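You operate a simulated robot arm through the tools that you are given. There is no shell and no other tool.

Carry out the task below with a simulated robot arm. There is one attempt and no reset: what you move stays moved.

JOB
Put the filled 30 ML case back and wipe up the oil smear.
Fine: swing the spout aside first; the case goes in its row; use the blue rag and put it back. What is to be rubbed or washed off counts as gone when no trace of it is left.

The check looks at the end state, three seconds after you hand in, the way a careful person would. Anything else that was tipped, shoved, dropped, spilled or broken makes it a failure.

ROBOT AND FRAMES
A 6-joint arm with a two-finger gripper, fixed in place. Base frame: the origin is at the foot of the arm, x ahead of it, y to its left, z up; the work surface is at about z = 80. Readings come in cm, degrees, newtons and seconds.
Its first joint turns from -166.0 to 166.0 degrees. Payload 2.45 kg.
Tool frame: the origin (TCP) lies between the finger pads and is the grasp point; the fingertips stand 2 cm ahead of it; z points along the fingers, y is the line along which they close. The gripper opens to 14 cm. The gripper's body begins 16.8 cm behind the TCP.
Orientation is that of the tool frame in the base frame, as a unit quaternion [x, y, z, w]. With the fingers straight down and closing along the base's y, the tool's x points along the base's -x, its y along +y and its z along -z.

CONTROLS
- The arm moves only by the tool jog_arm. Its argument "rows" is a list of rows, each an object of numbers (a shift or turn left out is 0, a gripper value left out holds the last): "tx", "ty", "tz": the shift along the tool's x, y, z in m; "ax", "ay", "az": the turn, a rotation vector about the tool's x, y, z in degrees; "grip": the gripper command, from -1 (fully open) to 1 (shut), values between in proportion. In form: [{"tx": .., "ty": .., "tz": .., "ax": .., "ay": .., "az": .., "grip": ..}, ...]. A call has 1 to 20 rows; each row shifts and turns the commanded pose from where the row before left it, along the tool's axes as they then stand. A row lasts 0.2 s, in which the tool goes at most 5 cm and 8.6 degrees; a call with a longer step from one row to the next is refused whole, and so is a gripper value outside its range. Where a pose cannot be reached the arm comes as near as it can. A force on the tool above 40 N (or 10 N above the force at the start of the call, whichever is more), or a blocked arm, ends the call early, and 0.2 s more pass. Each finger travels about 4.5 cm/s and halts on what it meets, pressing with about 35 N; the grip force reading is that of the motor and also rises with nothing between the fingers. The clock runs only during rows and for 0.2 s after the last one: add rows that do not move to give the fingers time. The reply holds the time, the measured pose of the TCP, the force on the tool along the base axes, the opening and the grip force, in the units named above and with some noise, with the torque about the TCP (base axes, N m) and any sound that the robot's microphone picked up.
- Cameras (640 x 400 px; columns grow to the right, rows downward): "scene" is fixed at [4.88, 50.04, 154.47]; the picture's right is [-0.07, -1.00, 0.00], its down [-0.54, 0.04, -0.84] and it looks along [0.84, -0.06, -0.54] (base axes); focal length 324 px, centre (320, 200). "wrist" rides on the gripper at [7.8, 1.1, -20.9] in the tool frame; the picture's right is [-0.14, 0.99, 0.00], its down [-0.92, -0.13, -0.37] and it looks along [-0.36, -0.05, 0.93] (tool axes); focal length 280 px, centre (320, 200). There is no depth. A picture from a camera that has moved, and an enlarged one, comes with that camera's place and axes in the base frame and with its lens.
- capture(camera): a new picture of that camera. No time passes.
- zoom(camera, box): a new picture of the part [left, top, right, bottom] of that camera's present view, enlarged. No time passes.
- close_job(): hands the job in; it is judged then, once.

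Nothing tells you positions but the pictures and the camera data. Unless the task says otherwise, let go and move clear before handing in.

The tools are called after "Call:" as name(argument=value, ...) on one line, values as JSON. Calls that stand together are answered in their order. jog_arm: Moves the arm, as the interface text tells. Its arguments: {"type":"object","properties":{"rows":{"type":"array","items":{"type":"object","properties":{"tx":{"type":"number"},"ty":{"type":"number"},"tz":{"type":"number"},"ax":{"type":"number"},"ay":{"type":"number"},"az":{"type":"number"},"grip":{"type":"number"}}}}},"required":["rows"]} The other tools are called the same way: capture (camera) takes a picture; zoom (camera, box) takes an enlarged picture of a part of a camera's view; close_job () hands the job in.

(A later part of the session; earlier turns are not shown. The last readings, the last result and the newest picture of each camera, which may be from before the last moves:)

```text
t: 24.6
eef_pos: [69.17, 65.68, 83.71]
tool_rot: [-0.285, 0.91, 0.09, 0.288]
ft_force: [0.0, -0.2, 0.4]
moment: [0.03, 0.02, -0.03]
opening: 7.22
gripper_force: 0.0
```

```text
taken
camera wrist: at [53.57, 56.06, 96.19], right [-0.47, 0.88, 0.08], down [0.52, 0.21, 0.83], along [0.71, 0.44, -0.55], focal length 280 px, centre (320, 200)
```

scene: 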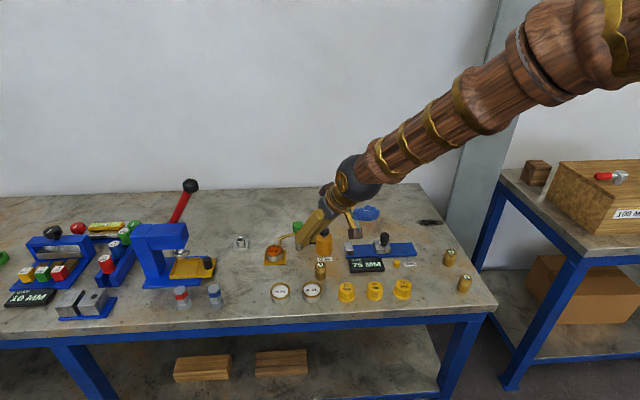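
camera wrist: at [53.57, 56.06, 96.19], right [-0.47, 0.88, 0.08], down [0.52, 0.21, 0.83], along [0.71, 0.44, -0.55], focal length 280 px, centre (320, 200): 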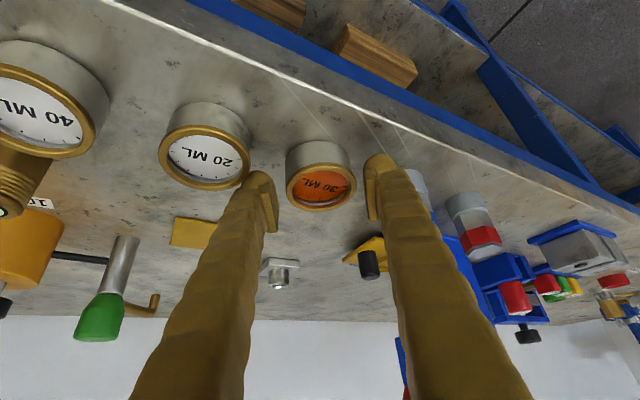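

The case is free. I'll back away along the finger axis and check the row.

Call:
jog_arm(rows=[{"tz": -0.01}, {"tz": -0.02}, {"tz": -0.03}, {"tz": -0.04}, {"tz": -0.04}, {"tz": -0.04}, {}])

Call:
capture(camera="scene")

Call:
capture(camera="wrist")

```text
t: 26.2
eef_pos: [60.63, 59.67, 98.42]
tool_rot: [-0.286, 0.91, 0.091, 0.287]
ft_force: [-1.0, -0.3, 0.7]
moment: [0.0, 0.01, -0.05]
opening: 7.2
gripper_force: 0.1
```

```text
taken
```

scene: 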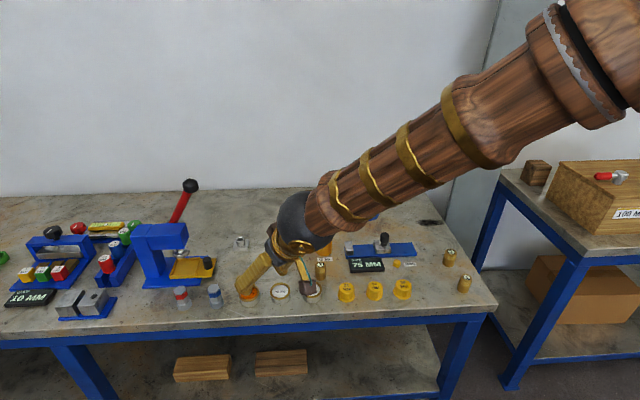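

```text
taken
camera wrist: at [44.97, 50.12, 111.03], right [-0.47, 0.88, 0.08], down [0.52, 0.21, 0.83], along [0.71, 0.44, -0.55], focal length 280 px, centre (320, 200)
```

wrist: 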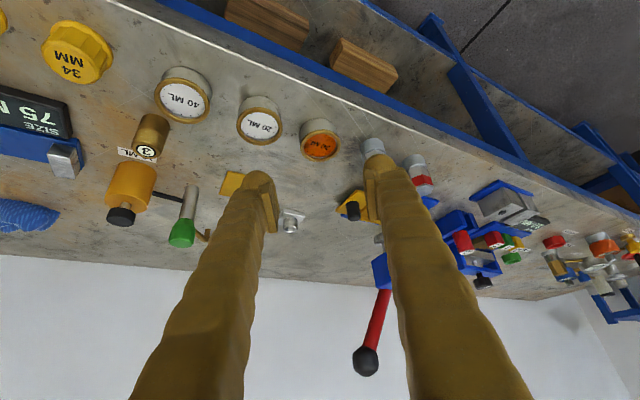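

The 30 ML case now stands in line with the 20 and 40 ML cases at equal spacing. Next is the rag near (108, 25): I'll raise, turn toward its bearing, and move to a viewing point above and before it.

Call:
jog_arm(rows=[{"tx": -0.0215, "tz": -0.03075}, {"tx": -0.0215, "tz": -0.03075}, {"tx": -0.0215, "tz": -0.03075}, {"tx": -0.0215, "tz": -0.03075}, {"ax": 4.21, "az": 6.01}, {"ax": 4.21, "az": 6.01}, {"ax": 4.21, "az": 6.01}, {}])

Call:
jog_arm(rows=[{"tx": -0.007, "ty": -0.03817, "tz": 0.0155}, {"tx": -0.007, "ty": -0.03817, "tz": 0.0155}, {"tx": -0.007, "ty": -0.03817, "tz": 0.0155}, {"tx": -0.007, "ty": -0.03817, "tz": 0.0155}, {"tx": -0.007, "ty": -0.03817, "tz": 0.0155}, {"tx": -0.007, "ty": -0.03817, "tz": 0.0155}, {"tx": -0.007, "ty": -0.03817, "tz": 0.0155}, {"tx": -0.007, "ty": -0.03817, "tz": 0.0155}, {"tx": -0.007, "ty": -0.03817, "tz": 0.0155}, {"tx": -0.007, "ty": -0.03817, "tz": 0.0155}, {"tx": -0.007, "ty": -0.03817, "tz": 0.0155}, {"tx": -0.007, "ty": -0.03817, "tz": 0.0155}, {}])

Call:
capture(camera="scene")

Call:
capture(camera="wrist")

```text
t: 28.2
eef_pos: [62.61, 58.49, 110.85]
tool_rot: [-0.098, 0.952, 0.019, 0.289]
ft_force: [-1.3, -0.1, 0.2]
moment: [0.04, -0.01, 0.01]
opening: 7.2
gripper_force: 0.1
stopped in row 8: the arm was blocked; the commanded pose is now the measured one
```

```text
t: 31.0
eef_pos: [88.52, 17.23, 101.34]
tool_rot: [-0.1, 0.951, 0.022, 0.293]
ft_force: [-0.5, -0.5, -0.7]
moment: [0.01, -0.03, 0.0]
opening: 7.2
gripper_force: 0.0
```

```text
taken
```

scene: 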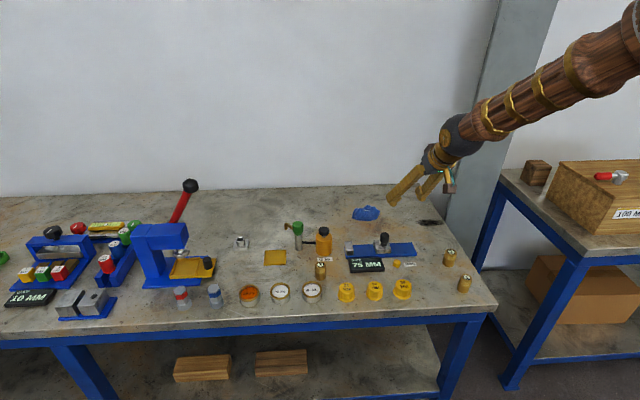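

```text
taken
camera wrist: at [70.45, 14.84, 114.28], right [-0.09, 0.99, 0.06], down [0.57, 0.0, 0.82], along [0.82, 0.11, -0.56], focal length 280 px, centre (320, 200)
```

wrist: 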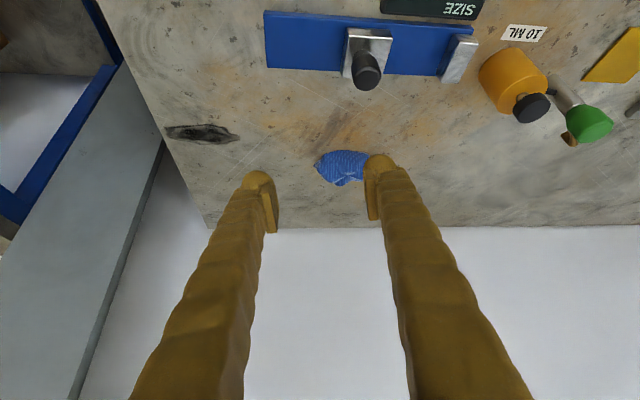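

The row reads 30, 20, 40 ML with even spacing, and nothing else has been disturbed. The rag is visible between the fingers near (108, 25), so I'll zoom in on it and on the smear.

Call:
zoom(camera="wrist", box=[288, 130, 400, 200])

Call:
zoom(camera="wrist", box=[150, 100, 262, 170])

Call:
zoom(camera="scene", box=[200, 220, 344, 310])

```text
5.71 times, centred on (344, 165) of wrist
camera zoom: at [70.45, 14.84, 114.28], right [-0.09, 0.99, 0.06], down [0.57, 0.0, 0.82], along [0.82, 0.11, -0.56], focal length 1602 px, centre (183, 400)
```

zoom: 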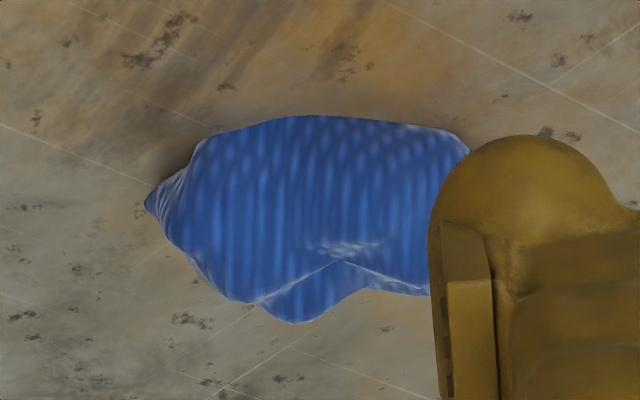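

```text
5.71 times, centred on (206, 135) of wrist
camera zoom: at [70.45, 14.84, 114.28], right [-0.09, 0.99, 0.06], down [0.57, 0.0, 0.82], along [0.82, 0.11, -0.56], focal length 1602 px, centre (971, 571)
```

zoom: 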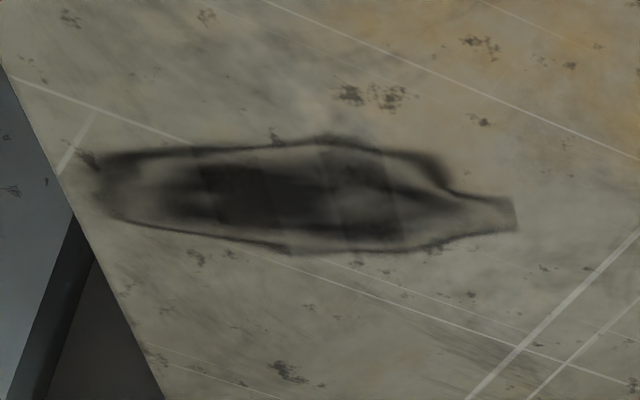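

```text
4.44 times, centred on (272, 265) of scene
camera zoom: at [4.88, 50.04, 154.47], right [-0.07, -1.0, 0.0], down [-0.54, 0.04, -0.84], along [0.84, -0.06, -0.54], focal length 1439 px, centre (533, -89)
```

zoom: 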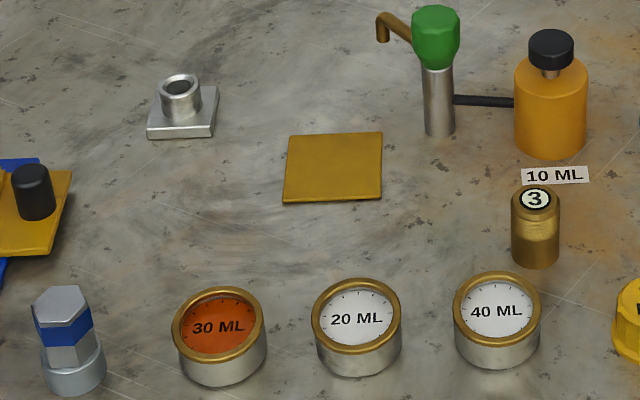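

The smear spans about x 100–104 and y −4.5 to 7, just short of the table edge. The rag is about 11 cm long, nearly along my closing direction. I'll open fully and line up before it.

Call:
jog_arm(rows=[{"tx": -0.01394, "ty": 0.0076, "tz": 0.03418, "grip": -1}, {"tx": -0.01394, "ty": 0.0076, "tz": 0.03418}, {"tx": -0.01394, "ty": 0.0076, "tz": 0.03418}, {"tx": -0.01394, "ty": 0.0076, "tz": 0.03418}, {"tx": -0.01394, "ty": 0.0076, "tz": 0.03418}, {}])

Call:
capture(camera="wrist")

Call:
zoom(camera="scene", box=[330, 180, 442, 250])

```text
t: 32.4
eef_pos: [102.72, 24.24, 91.12]
tool_rot: [-0.1, 0.951, 0.022, 0.293]
ft_force: [-0.3, 0.8, -0.4]
moment: [0.04, 0.0, -0.01]
opening: 13.98
gripper_force: 0.0
```

```text
taken
camera wrist: at [84.7, 21.78, 103.97], right [-0.09, 0.99, 0.06], down [0.57, 0.0, 0.82], along [0.82, 0.11, -0.56], focal length 280 px, centre (320, 200)
```

wrist: 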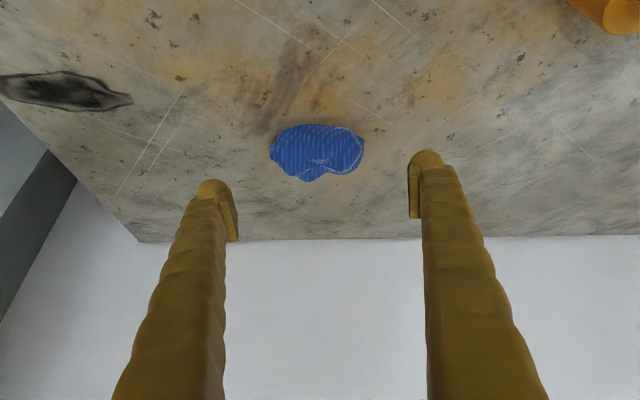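

```text
5.71 times, centred on (386, 215) of scene
camera zoom: at [4.88, 50.04, 154.47], right [-0.07, -1.0, 0.0], down [-0.54, 0.04, -0.84], along [0.84, -0.06, -0.54], focal length 1851 px, centre (-57, 114)
```

zoom: 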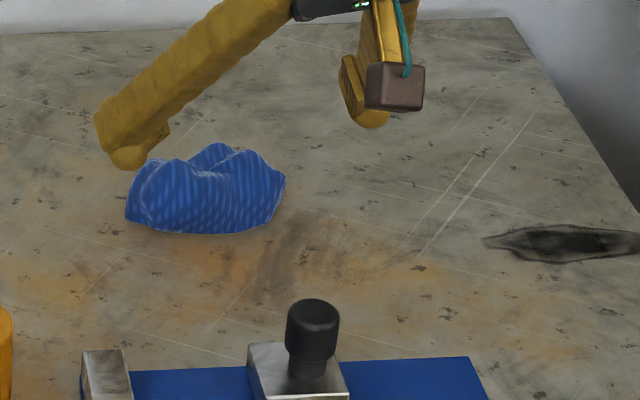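

I'll zoom on the rag to judge its shape and height.

Call:
zoom(camera="wrist", box=[240, 100, 400, 200])

Call:
zoom(camera="scene", box=[345, 195, 393, 225])

```text
4.00 times, centred on (320, 150) of wrist
camera zoom: at [84.7, 21.78, 103.97], right [-0.09, 0.99, 0.06], down [0.57, 0.0, 0.82], along [0.82, 0.11, -0.56], focal length 1122 px, centre (320, 400)
```

zoom: 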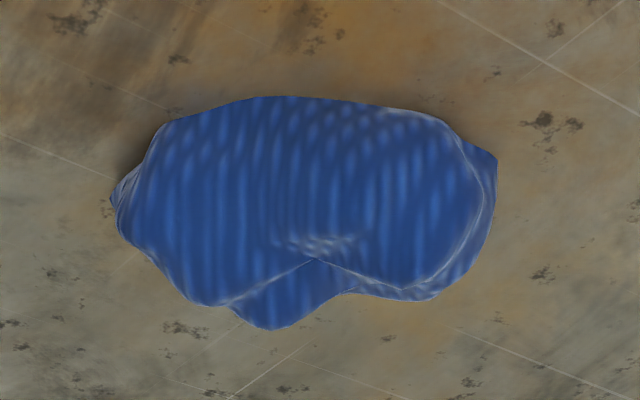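

```text
13.33 times, centred on (369, 210) of scene
camera zoom: at [4.88, 50.04, 154.47], right [-0.07, -1.0, 0.0], down [-0.54, 0.04, -0.84], along [0.84, -0.06, -0.54], focal length 4318 px, centre (-333, 67)
```

zoom: 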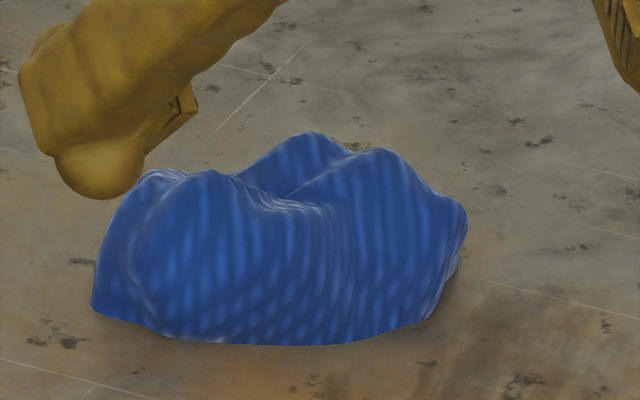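

The rag is a chunky crumple about 11.4 × 7 × 3.3 cm centred near (107.7, 24.7), so the fully open fingers fit over its ends. I'll go down along the tool axis to a height just above the table.

Call:
jog_arm(rows=[{"tx": 0.0003, "ty": -0.0021, "tz": 0.025}, {"tx": 0.0003, "ty": -0.0021, "tz": 0.025}, {"tx": 0.0003, "tz": 0.02}, {"tx": 0.0001, "tz": 0.0112}, {"tz": 0.008}, {}])

Call:
capture(camera="wrist")

Call:
zoom(camera="scene", box=[325, 180, 421, 240])

```text
t: 33.8
eef_pos: [107.65, 24.48, 83.86]
tool_rot: [-0.1, 0.951, 0.022, 0.293]
ft_force: [0.3, 0.0, 0.2]
moment: [0.0, 0.04, -0.01]
opening: 14.0
gripper_force: 0.0
```

```text
taken
camera wrist: at [89.58, 22.07, 96.65], right [-0.09, 0.99, 0.06], down [0.57, 0.0, 0.82], along [0.82, 0.11, -0.56], focal length 280 px, centre (320, 200)
```

wrist: 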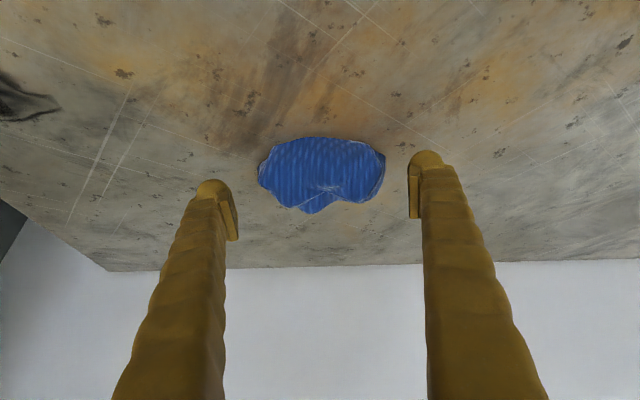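

```text
6.67 times, centred on (373, 210) of scene
camera zoom: at [4.88, 50.04, 154.47], right [-0.07, -1.0, 0.0], down [-0.54, 0.04, -0.84], along [0.84, -0.06, -0.54], focal length 2159 px, centre (-33, 133)
```

zoom: 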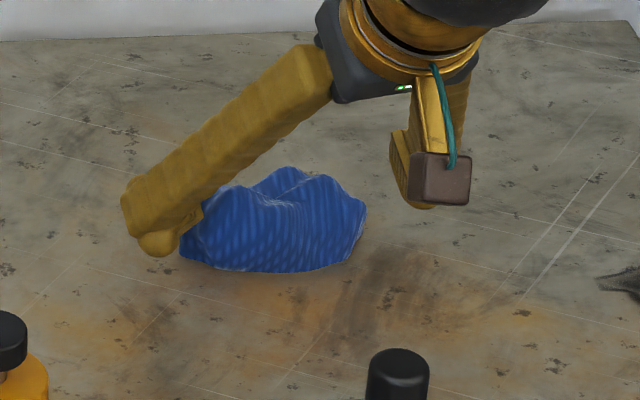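

The fingers straddle the rag with even gaps and no contact. I'll lower 2 mm more and close in stages, watching the opening and force.

Call:
jog_arm(rows=[{"tx": 0.0012, "tz": 0.0018}, {"grip": -0.65}, {"grip": -0.6}, {"grip": -0.55}, {}])

Call:
zoom(camera="wrist", box=[200, 100, 440, 250])

Call:
zoom(camera="scene", box=[325, 180, 421, 240])

```text
t: 35.0
eef_pos: [107.52, 24.43, 83.6]
tool_rot: [-0.1, 0.951, 0.023, 0.291]
ft_force: [-0.7, -0.9, -0.5]
moment: [-0.03, 0.01, 0.01]
opening: 10.84
gripper_force: 0.1
```

```text
2.67 times, centred on (320, 175) of wrist
camera zoom: at [89.58, 22.1, 96.43], right [-0.09, 0.99, 0.06], down [0.57, 0.0, 0.82], along [0.82, 0.11, -0.56], focal length 748 px, centre (320, 267)
```

zoom: 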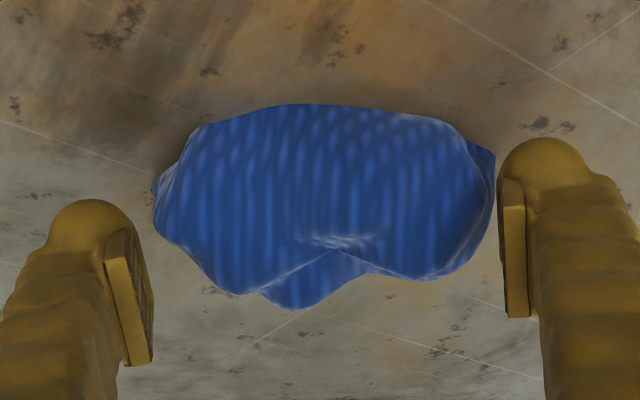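

```text
6.67 times, centred on (373, 210) of scene
camera zoom: at [4.88, 50.04, 154.47], right [-0.07, -1.0, 0.0], down [-0.54, 0.04, -0.84], along [0.84, -0.06, -0.54], focal length 2159 px, centre (-33, 133)
```

zoom: 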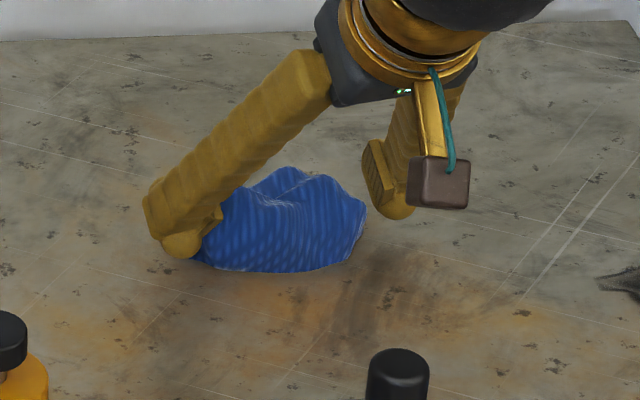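

There's no contact yet at 10.8 cm: the pads sit a little too far forward of the rag's ends. I'll open slightly, shift back about 1 cm and close in stages.

Call:
jog_arm(rows=[{"grip": -0.75}, {}, {"tx": 0.0083, "tz": -0.0056}, {"grip": -0.6}, {"grip": -0.55}, {"grip": -0.5}, {}])

Call:
zoom(camera="wrist", box=[200, 100, 440, 250])

Call:
zoom(camera="scene", box=[325, 180, 421, 240])

```text
t: 36.6
eef_pos: [106.62, 24.22, 83.42]
tool_rot: [-0.099, 0.951, 0.022, 0.291]
ft_force: [-0.2, -0.9, 0.7]
moment: [-0.03, -0.02, 0.03]
opening: 10.5
gripper_force: 0.1
```

```text
2.67 times, centred on (320, 175) of wrist
camera zoom: at [88.59, 21.91, 96.37], right [-0.09, 0.99, 0.06], down [0.57, 0.0, 0.82], along [0.82, 0.11, -0.56], focal length 748 px, centre (320, 267)
```

zoom: 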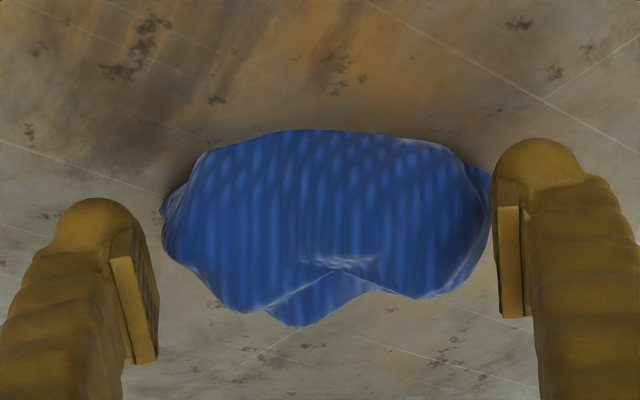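

```text
6.67 times, centred on (373, 210) of scene
camera zoom: at [4.88, 50.04, 154.47], right [-0.07, -1.0, 0.0], down [-0.54, 0.04, -0.84], along [0.84, -0.06, -0.54], focal length 2159 px, centre (-33, 133)
```

zoom: 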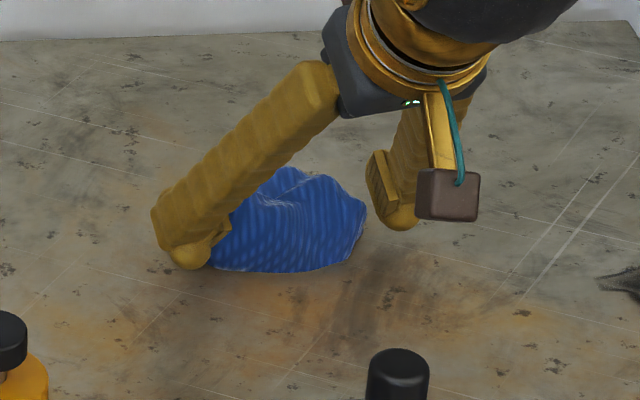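

Still no contact at 10.5 cm. I'll keep closing in small stages.

Call:
jog_arm(rows=[{"grip": -0.45}, {"grip": -0.4}, {"grip": -0.35}, {}])

Call:
zoom(camera="wrist", box=[200, 100, 440, 250])

Call:
zoom(camera="scene", box=[325, 180, 421, 240])

```text
t: 37.6
eef_pos: [106.58, 24.35, 83.5]
tool_rot: [-0.101, 0.951, 0.022, 0.291]
ft_force: [0.2, 0.5, 0.4]
moment: [-0.02, -0.01, 0.01]
opening: 9.45
gripper_force: 0.1
```

```text
2.67 times, centred on (320, 175) of wrist
camera zoom: at [88.59, 21.91, 96.37], right [-0.09, 0.99, 0.06], down [0.57, 0.0, 0.82], along [0.82, 0.11, -0.56], focal length 748 px, centre (320, 267)
```

zoom: 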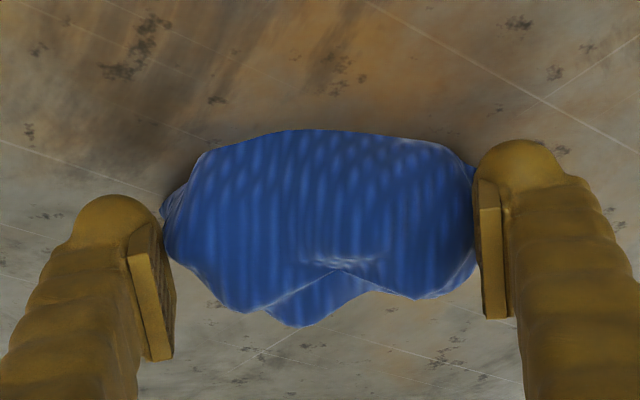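

```text
6.67 times, centred on (373, 210) of scene
camera zoom: at [4.88, 50.04, 154.47], right [-0.07, -1.0, 0.0], down [-0.54, 0.04, -0.84], along [0.84, -0.06, -0.54], focal length 2159 px, centre (-33, 133)
```

zoom: 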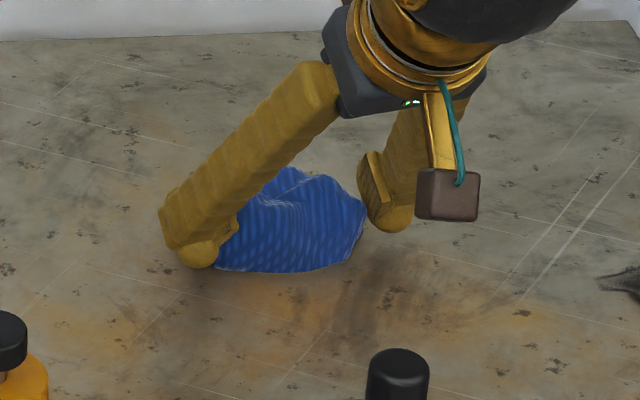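

The pads have reached the visible ends of the rag with no load yet. I'll continue closing.

Call:
jog_arm(rows=[{"grip": -0.3}, {"grip": -0.25}, {"grip": -0.2}, {}])

Call:
zoom(camera="wrist", box=[200, 100, 440, 250])

Call:
zoom(camera="scene", box=[325, 180, 421, 240])

```text
t: 38.6
eef_pos: [106.66, 24.22, 83.48]
tool_rot: [-0.099, 0.951, 0.022, 0.291]
ft_force: [0.0, -0.8, -0.2]
moment: [0.0, 0.01, 0.02]
opening: 8.48
gripper_force: 16.4
```

```text
2.67 times, centred on (320, 175) of wrist
camera zoom: at [88.59, 21.91, 96.38], right [-0.09, 0.99, 0.06], down [0.57, 0.0, 0.82], along [0.82, 0.11, -0.56], focal length 748 px, centre (320, 267)
```

zoom: 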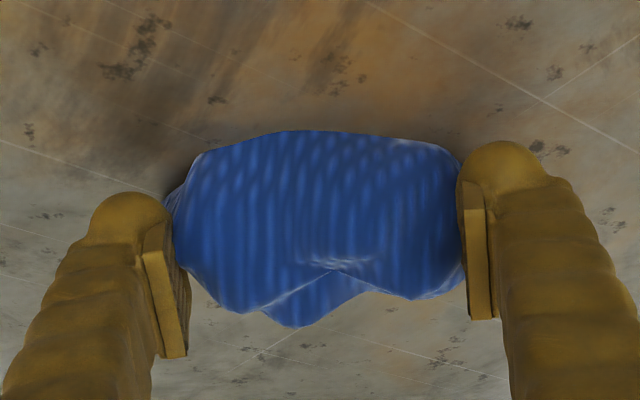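

```text
6.67 times, centred on (373, 210) of scene
camera zoom: at [4.88, 50.04, 154.47], right [-0.07, -1.0, 0.0], down [-0.54, 0.04, -0.84], along [0.84, -0.06, -0.54], focal length 2159 px, centre (-33, 133)
```

zoom: 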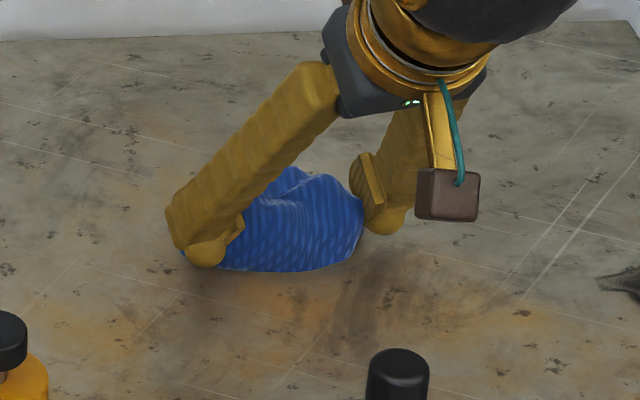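

Contact at 8.5 cm with 16 N. I'll firm up the grip a little more.

Call:
jog_arm(rows=[{"grip": -0.1}, {"grip": 0.0}, {}, {}])

Call:
zoom(camera="wrist", box=[200, 100, 440, 250])

Call:
zoom(camera="scene", box=[325, 180, 421, 240])

```text
t: 39.6
eef_pos: [106.65, 24.28, 83.49]
tool_rot: [-0.1, 0.951, 0.023, 0.291]
ft_force: [-0.9, -1.1, 1.2]
moment: [0.0, 0.01, 0.01]
opening: 8.42
gripper_force: 35.3
```

```text
2.67 times, centred on (320, 175) of wrist
camera zoom: at [88.59, 21.91, 96.38], right [-0.09, 0.99, 0.06], down [0.57, 0.0, 0.82], along [0.82, 0.11, -0.56], focal length 748 px, centre (320, 267)
```

zoom: 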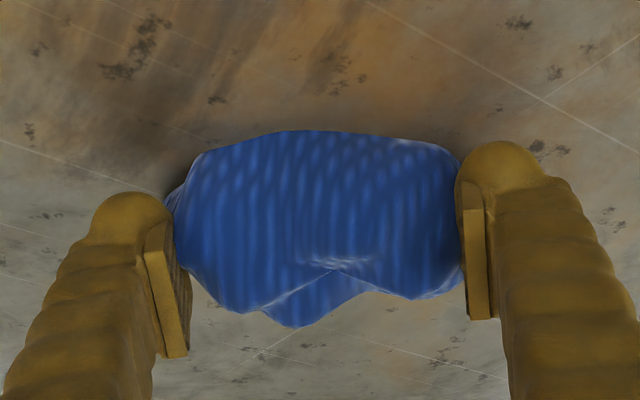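

```text
6.67 times, centred on (373, 210) of scene
camera zoom: at [4.88, 50.04, 154.47], right [-0.07, -1.0, 0.0], down [-0.54, 0.04, -0.84], along [0.84, -0.06, -0.54], focal length 2159 px, centre (-33, 133)
```

zoom: 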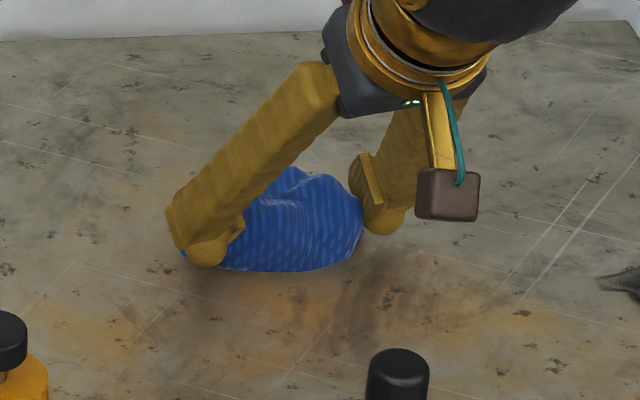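

The rag is solid at 8.4 cm and held with 35 N. I'll note this pose (106.63, 24.27, 83.48) for returning it, then test-lift 3 cm.

Call:
jog_arm(rows=[{"tx": -0.0028, "tz": -0.00415}, {"tx": -0.0042, "tz": -0.0062}, {"tx": -0.0056, "tz": -0.0083}, {"tx": -0.0042, "tz": -0.0062}, {}])

Call:
zoom(camera="wrist", box=[200, 100, 440, 250])

Call:
zoom(camera="scene", box=[325, 180, 421, 240])

```text
t: 40.8
eef_pos: [106.67, 24.3, 86.45]
tool_rot: [-0.1, 0.951, 0.022, 0.293]
ft_force: [0.7, 0.9, -1.2]
moment: [0.01, -0.01, 0.01]
opening: 8.4
gripper_force: 35.1
```

```text
2.67 times, centred on (320, 175) of wrist
camera zoom: at [88.71, 21.92, 99.4], right [-0.09, 0.99, 0.06], down [0.57, 0.0, 0.82], along [0.82, 0.11, -0.56], focal length 748 px, centre (320, 267)
```

zoom: 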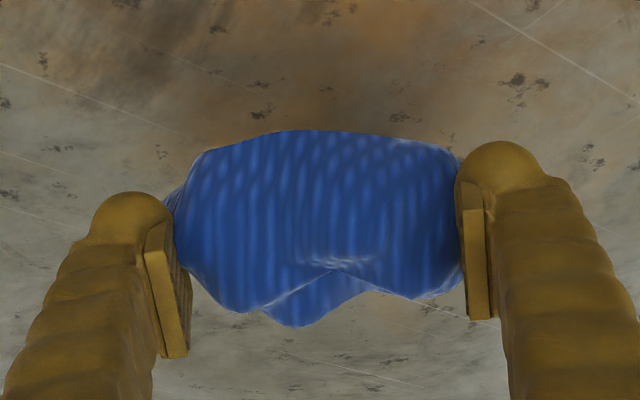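

```text
6.67 times, centred on (373, 210) of scene
camera zoom: at [4.88, 50.04, 154.47], right [-0.07, -1.0, 0.0], down [-0.54, 0.04, -0.84], along [0.84, -0.06, -0.54], focal length 2159 px, centre (-33, 133)
```

zoom: 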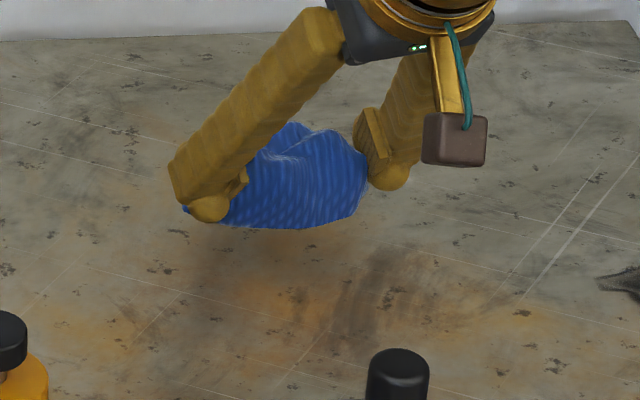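

The rag is held rigidly and level. I'll carry it at about 3.5 cm above the table over to the smear.

Call:
jog_arm(rows=[{"tx": 0.00523, "ty": -0.01342, "tz": -0.00369}, {"tx": 0.01046, "ty": -0.02684, "tz": -0.00738}, {"tx": 0.01046, "ty": -0.02684, "tz": -0.00738}, {"tx": 0.01046, "ty": -0.02684, "tz": -0.00738}, {"tx": 0.01046, "ty": -0.02684, "tz": -0.00738}, {"tx": 0.01046, "ty": -0.02684, "tz": -0.00738}, {"tx": 0.01046, "ty": -0.02684, "tz": -0.00738}, {"tx": 0.01046, "ty": -0.02684, "tz": -0.00738}, {"tx": 0.00523, "ty": -0.01342, "tz": -0.00369}, {}])

Call:
capture(camera="wrist")

Call:
zoom(camera="scene", box=[380, 180, 492, 250])

```text
t: 43.0
eef_pos: [100.97, 1.17, 87.19]
tool_rot: [-0.099, 0.951, 0.022, 0.292]
ft_force: [0.3, 0.1, -0.7]
moment: [0.0, 0.03, -0.02]
opening: 8.4
gripper_force: 35.2
```

```text
taken
camera wrist: at [82.97, -1.19, 100.1], right [-0.09, 0.99, 0.06], down [0.57, 0.0, 0.82], along [0.82, 0.11, -0.56], focal length 280 px, centre (320, 200)
```

wrist: 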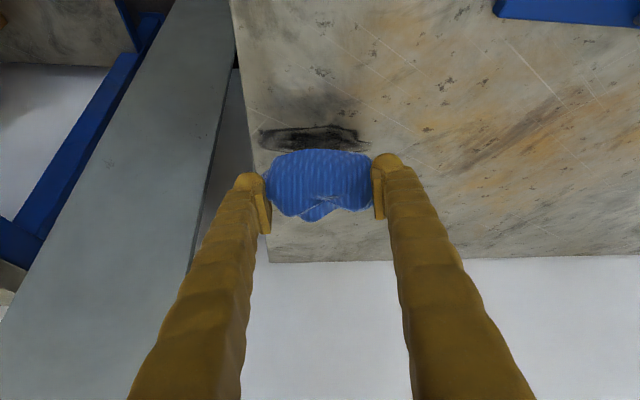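

```text
5.71 times, centred on (436, 215) of scene
camera zoom: at [4.88, 50.04, 154.47], right [-0.07, -1.0, 0.0], down [-0.54, 0.04, -0.84], along [0.84, -0.06, -0.54], focal length 1851 px, centre (-343, 114)
```

zoom: 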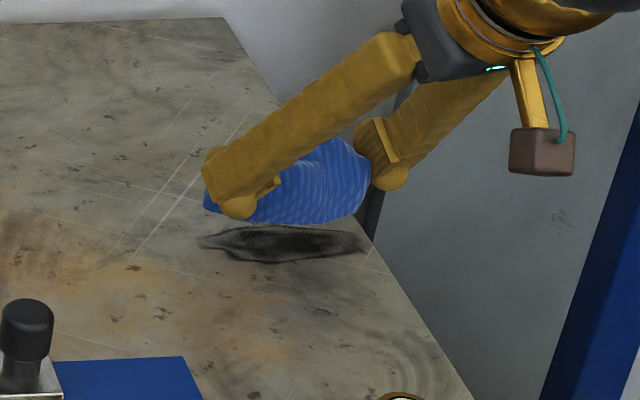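

The rag hovers right over the smear. I'll lower it to table height and feel for contact.

Call:
jog_arm(rows=[{"tx": 0.0056, "tz": 0.0083}, {"tx": 0.0056, "tz": 0.0083}, {"tx": 0.0045, "tz": 0.0066}, {"tx": 0.0034, "tz": 0.005}, {}])

Call:
jog_arm(rows=[{"tx": 0.0006, "tz": 0.0008}, {"tx": 0.0006, "tz": 0.0008}, {}])

```text
t: 44.2
eef_pos: [100.97, 1.26, 83.72]
tool_rot: [-0.1, 0.951, 0.022, 0.292]
ft_force: [0.7, 0.4, -0.2]
moment: [0.0, -0.01, 0.02]
opening: 8.35
gripper_force: 35.0
```

```text
t: 45.0
eef_pos: [101.04, 1.19, 83.55]
tool_rot: [-0.1, 0.951, 0.023, 0.293]
ft_force: [-6.0, 3.0, 24.2]
moment: [1.25, 0.06, 0.26]
opening: 8.35
gripper_force: 34.9
```

The rag presses the table with 24 N. I'll ease off a hair and begin rubbing with short strokes toward the table edge, watching the force.

Call:
jog_arm(rows=[{"tx": -0.0003, "tz": -0.0004}, {"tx": 0.00177, "ty": -0.00979, "tz": -0.001}, {"tx": 0.00177, "ty": -0.00979, "tz": -0.001}, {}])

Call:
capture(camera="wrist")

Call:
zoom(camera="scene", box=[380, 180, 492, 250])

```text
t: 46.0
eef_pos: [101.0, -0.75, 83.61]
tool_rot: [-0.1, 0.95, 0.023, 0.293]
ft_force: [-1.4, 0.5, 5.9]
moment: [0.26, 0.08, 0.05]
opening: 8.38
gripper_force: 34.7
stopped in row 4: the force on the tool passed its limit at 41 N (the readings are from after the stop); the commanded pose is now the measured one
```

```text
taken
camera wrist: at [82.92, -3.14, 96.43], right [-0.09, 0.99, 0.06], down [0.57, 0.0, 0.82], along [0.82, 0.11, -0.56], focal length 280 px, centre (320, 200)
```

wrist: 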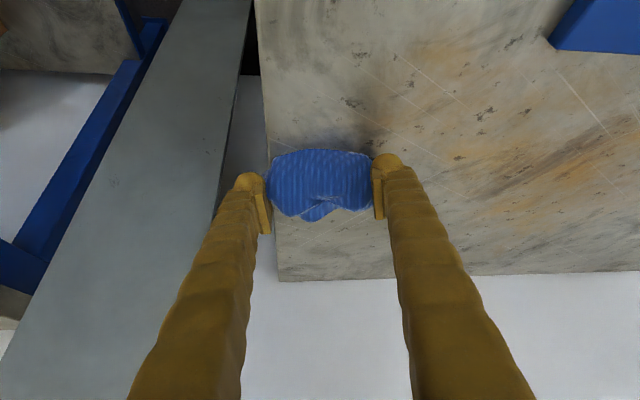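

```text
5.71 times, centred on (436, 215) of scene
camera zoom: at [4.88, 50.04, 154.47], right [-0.07, -1.0, 0.0], down [-0.54, 0.04, -0.84], along [0.84, -0.06, -0.54], focal length 1851 px, centre (-343, 114)
```

zoom: 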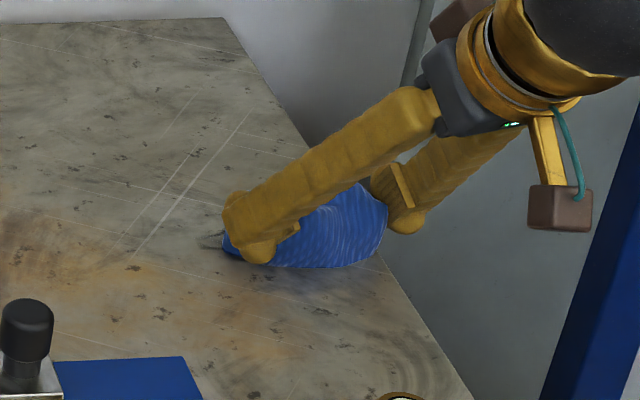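

The pressing force is now a light 6 N, which is better for rubbing. I'll stroke along the smear toward its left end.

Call:
jog_arm(rows=[{"tx": -0.00177, "ty": 0.00979, "tz": 0.001}, {"tx": -0.00177, "ty": 0.00979, "tz": 0.001}, {"tx": -0.00177, "ty": 0.00979, "tz": 0.001}, {"tx": -0.00177, "ty": 0.00979, "tz": 0.001}, {"tx": -0.00177, "ty": 0.00979, "tz": 0.001}, {"tx": -0.00177, "ty": 0.00979, "tz": 0.001}, {"tx": -0.00177, "ty": 0.00979, "tz": 0.001}, {}])

Call:
capture(camera="wrist")

Call:
zoom(camera="scene", box=[380, 180, 492, 250])

```text
t: 47.8
eef_pos: [100.97, 6.39, 83.66]
tool_rot: [-0.101, 0.95, 0.023, 0.293]
ft_force: [0.3, -5.7, 21.8]
moment: [0.13, -0.17, -0.03]
opening: 8.34
gripper_force: 34.9
```

```text
taken
camera wrist: at [82.92, 3.89, 96.41], right [-0.09, 0.99, 0.06], down [0.57, 0.0, 0.82], along [0.82, 0.11, -0.56], focal length 280 px, centre (320, 200)
```

wrist: 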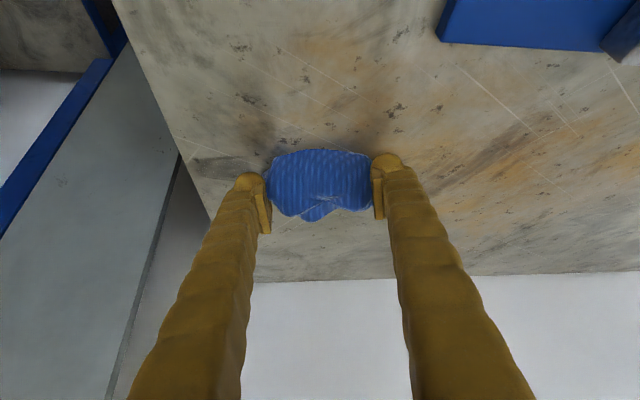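

```text
5.71 times, centred on (436, 215) of scene
camera zoom: at [4.88, 50.04, 154.47], right [-0.07, -1.0, 0.0], down [-0.54, 0.04, -0.84], along [0.84, -0.06, -0.54], focal length 1851 px, centre (-343, 114)
```

zoom: 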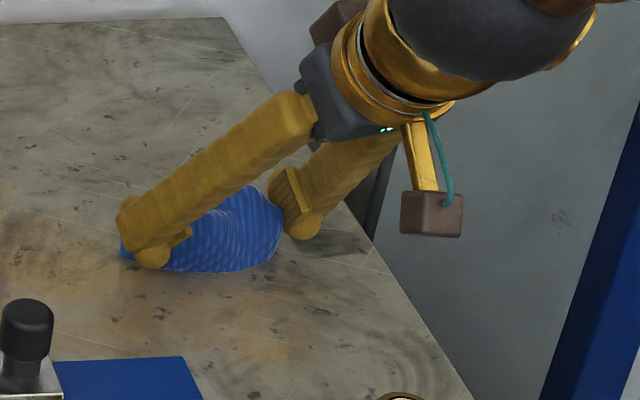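

The rubbing works: the smear's right part has faded noticeably. I'll stroke back toward the table edge.

Call:
jog_arm(rows=[{"tx": -0.0002, "tz": -0.0003}, {"tx": 0.00177, "ty": -0.00979, "tz": -0.001}, {"tx": 0.00177, "ty": -0.00979, "tz": -0.001}, {"tx": 0.00177, "ty": -0.00979, "tz": -0.001}, {"tx": 0.00177, "ty": -0.00979, "tz": -0.001}, {"tx": 0.00177, "ty": -0.00979, "tz": -0.001}, {"tx": 0.00177, "ty": -0.00979, "tz": -0.001}, {"tx": 0.00177, "ty": -0.00979, "tz": -0.001}, {"tx": 0.00177, "ty": -0.00979, "tz": -0.001}, {"tx": 0.00177, "ty": -0.00979, "tz": -0.001}, {}])

Call:
zoom(camera="scene", box=[380, 180, 492, 250])

Call:
zoom(camera="wrist", box=[200, 80, 440, 230])

```text
t: 50.2
eef_pos: [101.07, -2.89, 83.61]
tool_rot: [-0.1, 0.951, 0.022, 0.293]
ft_force: [-0.3, 5.6, 24.2]
moment: [0.73, 0.01, 0.06]
opening: 8.35
gripper_force: 35.0
```

```text
5.71 times, centred on (436, 215) of scene
camera zoom: at [4.88, 50.04, 154.47], right [-0.07, -1.0, 0.0], down [-0.54, 0.04, -0.84], along [0.84, -0.06, -0.54], focal length 1851 px, centre (-343, 114)
```

zoom: 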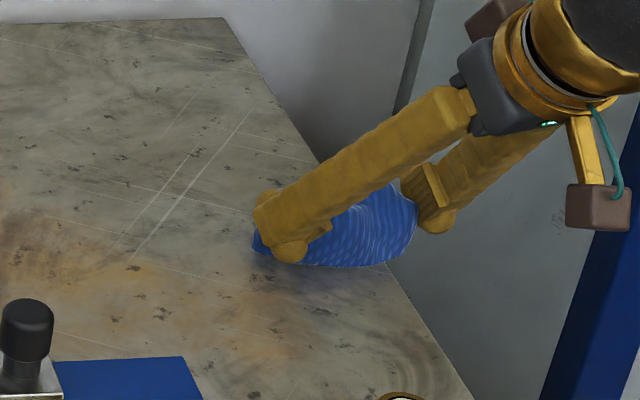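

```text
2.67 times, centred on (320, 155) of wrist
camera zoom: at [82.91, -5.21, 96.41], right [-0.09, 0.99, 0.06], down [0.57, 0.0, 0.82], along [0.82, 0.11, -0.56], focal length 748 px, centre (320, 320)
```

zoom: 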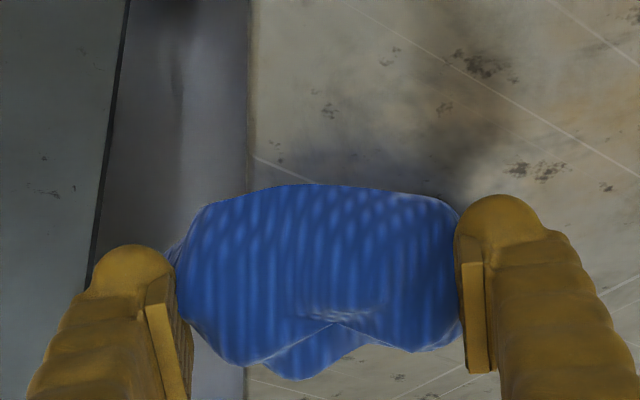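

The left tip has disappeared too. I'll shift slightly outward and make another full pass, then lift for a look.

Call:
jog_arm(rows=[{"tx": -0.0002, "tz": -0.0003}, {"tx": -0.0081, "ty": -0.00203, "tz": 0.00553}, {"tx": -0.00177, "ty": 0.00979, "tz": 0.001}, {"tx": -0.00177, "ty": 0.00979, "tz": 0.001}, {"tx": -0.00177, "ty": 0.00979, "tz": 0.001}, {"tx": -0.00177, "ty": 0.00979, "tz": 0.001}, {"tx": -0.00177, "ty": 0.00979, "tz": 0.001}, {"tx": -0.00177, "ty": 0.00979, "tz": 0.001}, {"tx": -0.00177, "ty": 0.00979, "tz": 0.001}, {"tx": -0.00177, "ty": 0.00979, "tz": 0.001}, {"tx": -0.00177, "ty": 0.00979, "tz": 0.001}, {}])

Call:
jog_arm(rows=[{"tx": 0.0081, "ty": 0.00203, "tz": -0.00553}, {"tx": 0.0081, "ty": 0.00203, "tz": -0.00553}, {"tx": 0.00177, "ty": -0.00979, "tz": -0.001}, {"tx": 0.00177, "ty": -0.00979, "tz": -0.001}, {"tx": 0.00177, "ty": -0.00979, "tz": -0.001}, {"tx": 0.00177, "ty": -0.00979, "tz": -0.001}, {"tx": 0.00177, "ty": -0.00979, "tz": -0.001}, {"tx": 0.00177, "ty": -0.00979, "tz": -0.001}, {"tx": 0.00177, "ty": -0.00979, "tz": -0.001}, {"tx": 0.00177, "ty": -0.00979, "tz": -0.001}, {}])

Call:
zoom(camera="scene", box=[380, 180, 492, 250])

```text
t: 52.8
eef_pos: [101.88, 6.28, 83.63]
tool_rot: [-0.1, 0.951, 0.023, 0.293]
ft_force: [-3.0, -2.8, 12.7]
moment: [0.26, 0.02, -0.03]
opening: 8.31
gripper_force: 34.8
```

```text
t: 55.2
eef_pos: [100.03, -1.85, 83.66]
tool_rot: [-0.1, 0.951, 0.022, 0.293]
ft_force: [-1.7, -1.3, 4.0]
moment: [0.18, 0.06, 0.07]
opening: 8.34
gripper_force: 35.0
```

```text
5.71 times, centred on (436, 215) of scene
camera zoom: at [4.88, 50.04, 154.47], right [-0.07, -1.0, 0.0], down [-0.54, 0.04, -0.84], along [0.84, -0.06, -0.54], focal length 1851 px, centre (-343, 114)
```

zoom: 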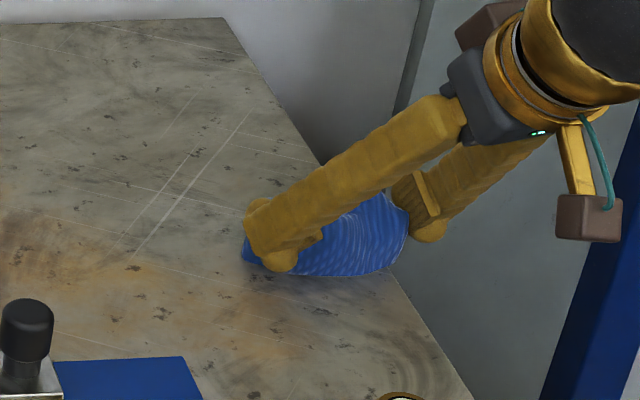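

Forces stay moderate and the rag holds. I'll lift it and move aside to inspect the wiped area.

Call:
jog_arm(rows=[{"tx": -0.0056, "tz": -0.0083}, {"tx": -0.0112, "tz": -0.0166}, {"tx": -0.0053, "ty": 0.0294, "tz": 0.003}, {"tx": -0.0053, "ty": 0.0294, "tz": 0.003}, {"tx": -0.0053, "ty": 0.0294, "tz": 0.003}, {"tx": -0.0053, "ty": 0.0294, "tz": 0.003}, {"tx": -0.0053, "ty": 0.0294, "tz": 0.003}, {}])

Call:
zoom(camera="scene", box=[395, 195, 459, 235])

Call:
capture(camera="wrist")

```text
t: 57.0
eef_pos: [99.89, 13.37, 86.59]
tool_rot: [-0.1, 0.951, 0.023, 0.292]
ft_force: [1.3, -1.2, -0.2]
moment: [-0.02, 0.0, 0.0]
opening: 7.02
gripper_force: 0.1
```

```text
10.00 times, centred on (427, 215) of scene
camera zoom: at [4.88, 50.04, 154.47], right [-0.07, -1.0, 0.0], down [-0.54, 0.04, -0.84], along [0.84, -0.06, -0.54], focal length 3238 px, centre (-750, 50)
```

zoom: 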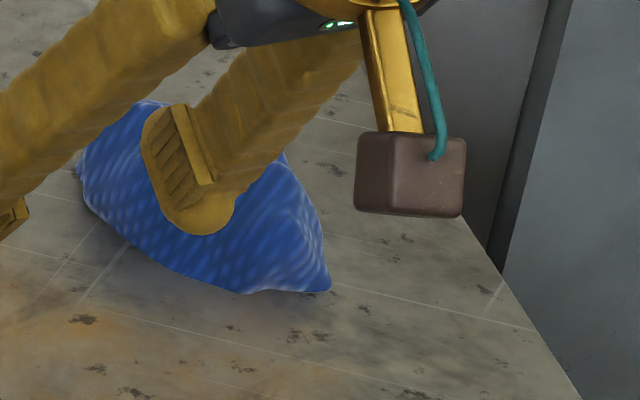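

```text
taken
camera wrist: at [81.78, 10.95, 99.37], right [-0.09, 0.99, 0.06], down [0.57, 0.0, 0.82], along [0.82, 0.11, -0.56], focal length 280 px, centre (320, 200)
```

wrist: 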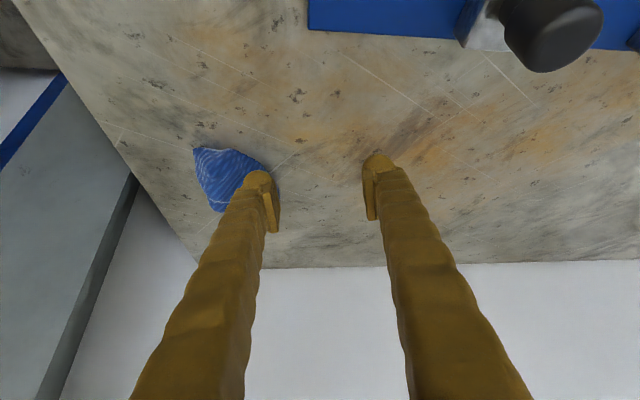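

The rag slipped out of the grip while I was lifting and now lies on the table, turned, near the wiped area. The visible part of the smear zone looks clean. I'll back the gripper off gently to see how the rag lies.

Call:
jog_arm(rows=[{"tx": -0.0056, "tz": -0.0083}, {"tx": -0.0112, "tz": -0.0166}, {"tz": -0.03}, {"tz": -0.04}, {"tz": -0.04}, {}])

Call:
capture(camera="wrist")

Call:
zoom(camera="scene", box=[363, 185, 459, 245])

Call:
capture(camera="scene")

```text
t: 58.4
eef_pos: [93.68, 12.21, 98.86]
tool_rot: [-0.101, 0.951, 0.023, 0.293]
ft_force: [0.3, 0.4, 0.3]
moment: [0.01, -0.02, 0.01]
opening: 7.0
gripper_force: 0.0
```

```text
taken
camera wrist: at [75.61, 9.77, 111.59], right [-0.09, 0.99, 0.06], down [0.57, 0.0, 0.82], along [0.82, 0.11, -0.56], focal length 280 px, centre (320, 200)
```

wrist: 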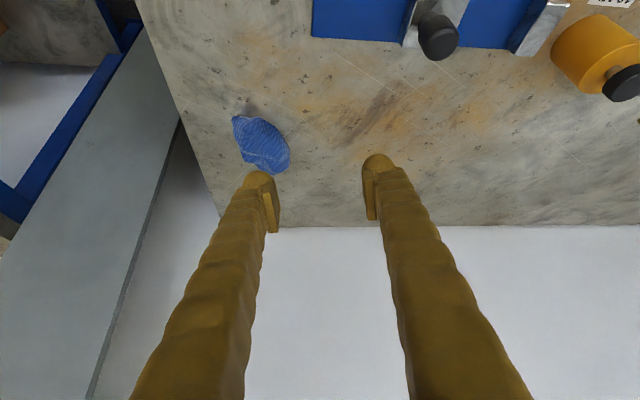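

```text
6.67 times, centred on (411, 215) of scene
camera zoom: at [4.88, 50.04, 154.47], right [-0.07, -1.0, 0.0], down [-0.54, 0.04, -0.84], along [0.84, -0.06, -0.54], focal length 2159 px, centre (-287, 100)
```

zoom: 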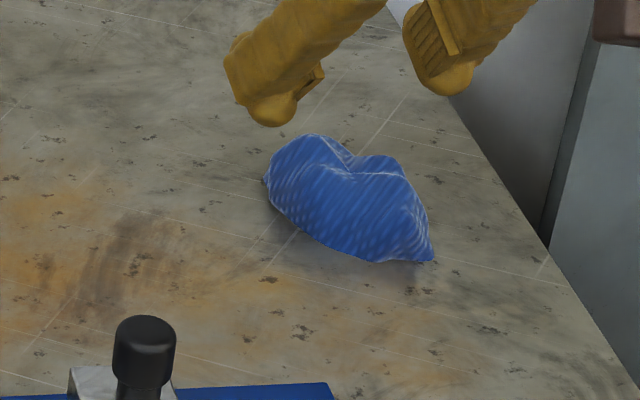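

```text
taken
```

scene: 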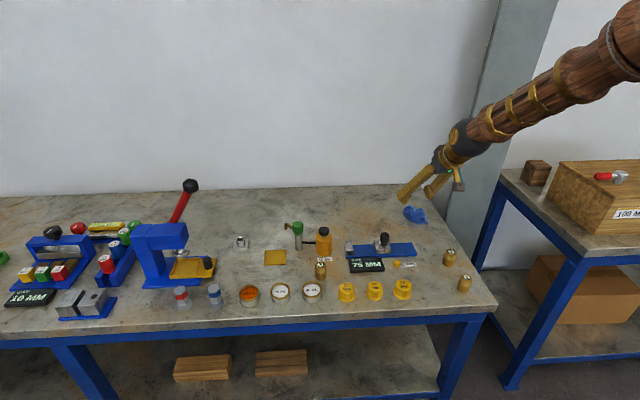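

The rag lies upright on the table near (104, 8), turned about 45° clockwise, and nothing else was touched. I'll zoom in on the rag and the smear zone.

Call:
zoom(camera="wrist", box=[216, 100, 312, 180])

Call:
zoom(camera="scene", box=[395, 195, 459, 235])

Call:
zoom(camera="wrist", box=[150, 70, 310, 230])

```text
5.00 times, centred on (264, 140) of wrist
camera zoom: at [75.61, 9.77, 111.59], right [-0.09, 0.99, 0.06], down [0.57, 0.0, 0.82], along [0.82, 0.11, -0.56], focal length 1402 px, centre (600, 500)
```

zoom: 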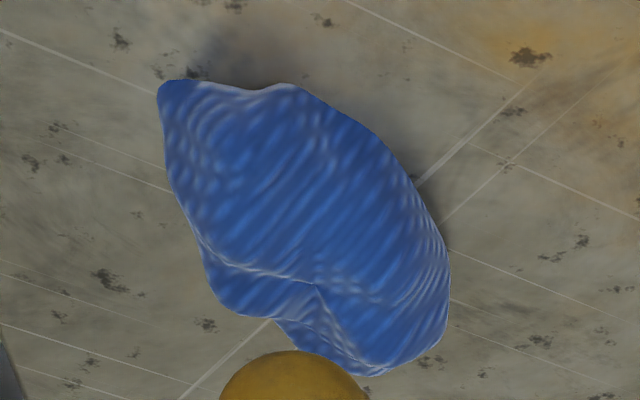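

```text
10.00 times, centred on (427, 215) of scene
camera zoom: at [4.88, 50.04, 154.47], right [-0.07, -1.0, 0.0], down [-0.54, 0.04, -0.84], along [0.84, -0.06, -0.54], focal length 3238 px, centre (-750, 50)
```

zoom: 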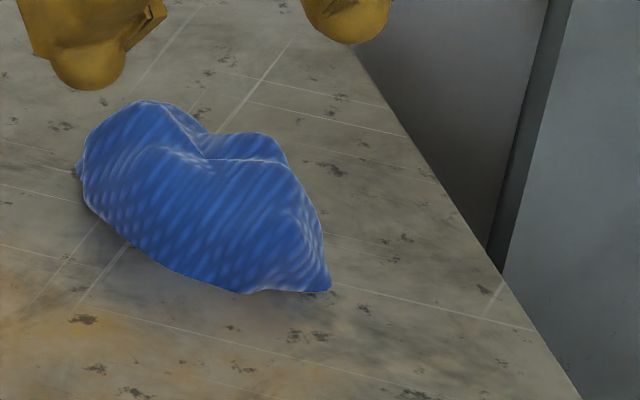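

```text
2.50 times, centred on (230, 150) of wrist
camera zoom: at [75.61, 9.77, 111.59], right [-0.09, 0.99, 0.06], down [0.57, 0.0, 0.82], along [0.82, 0.11, -0.56], focal length 701 px, centre (545, 325)
```

zoom: 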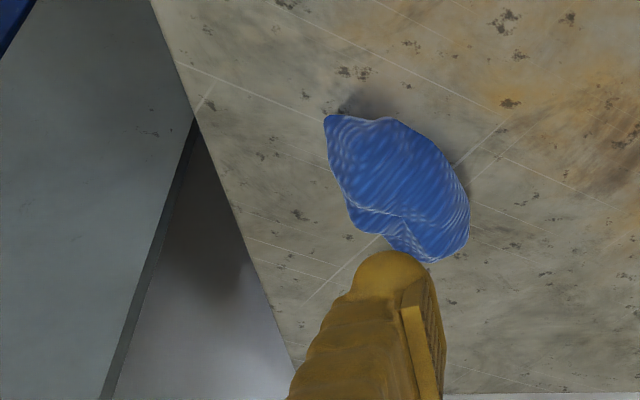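

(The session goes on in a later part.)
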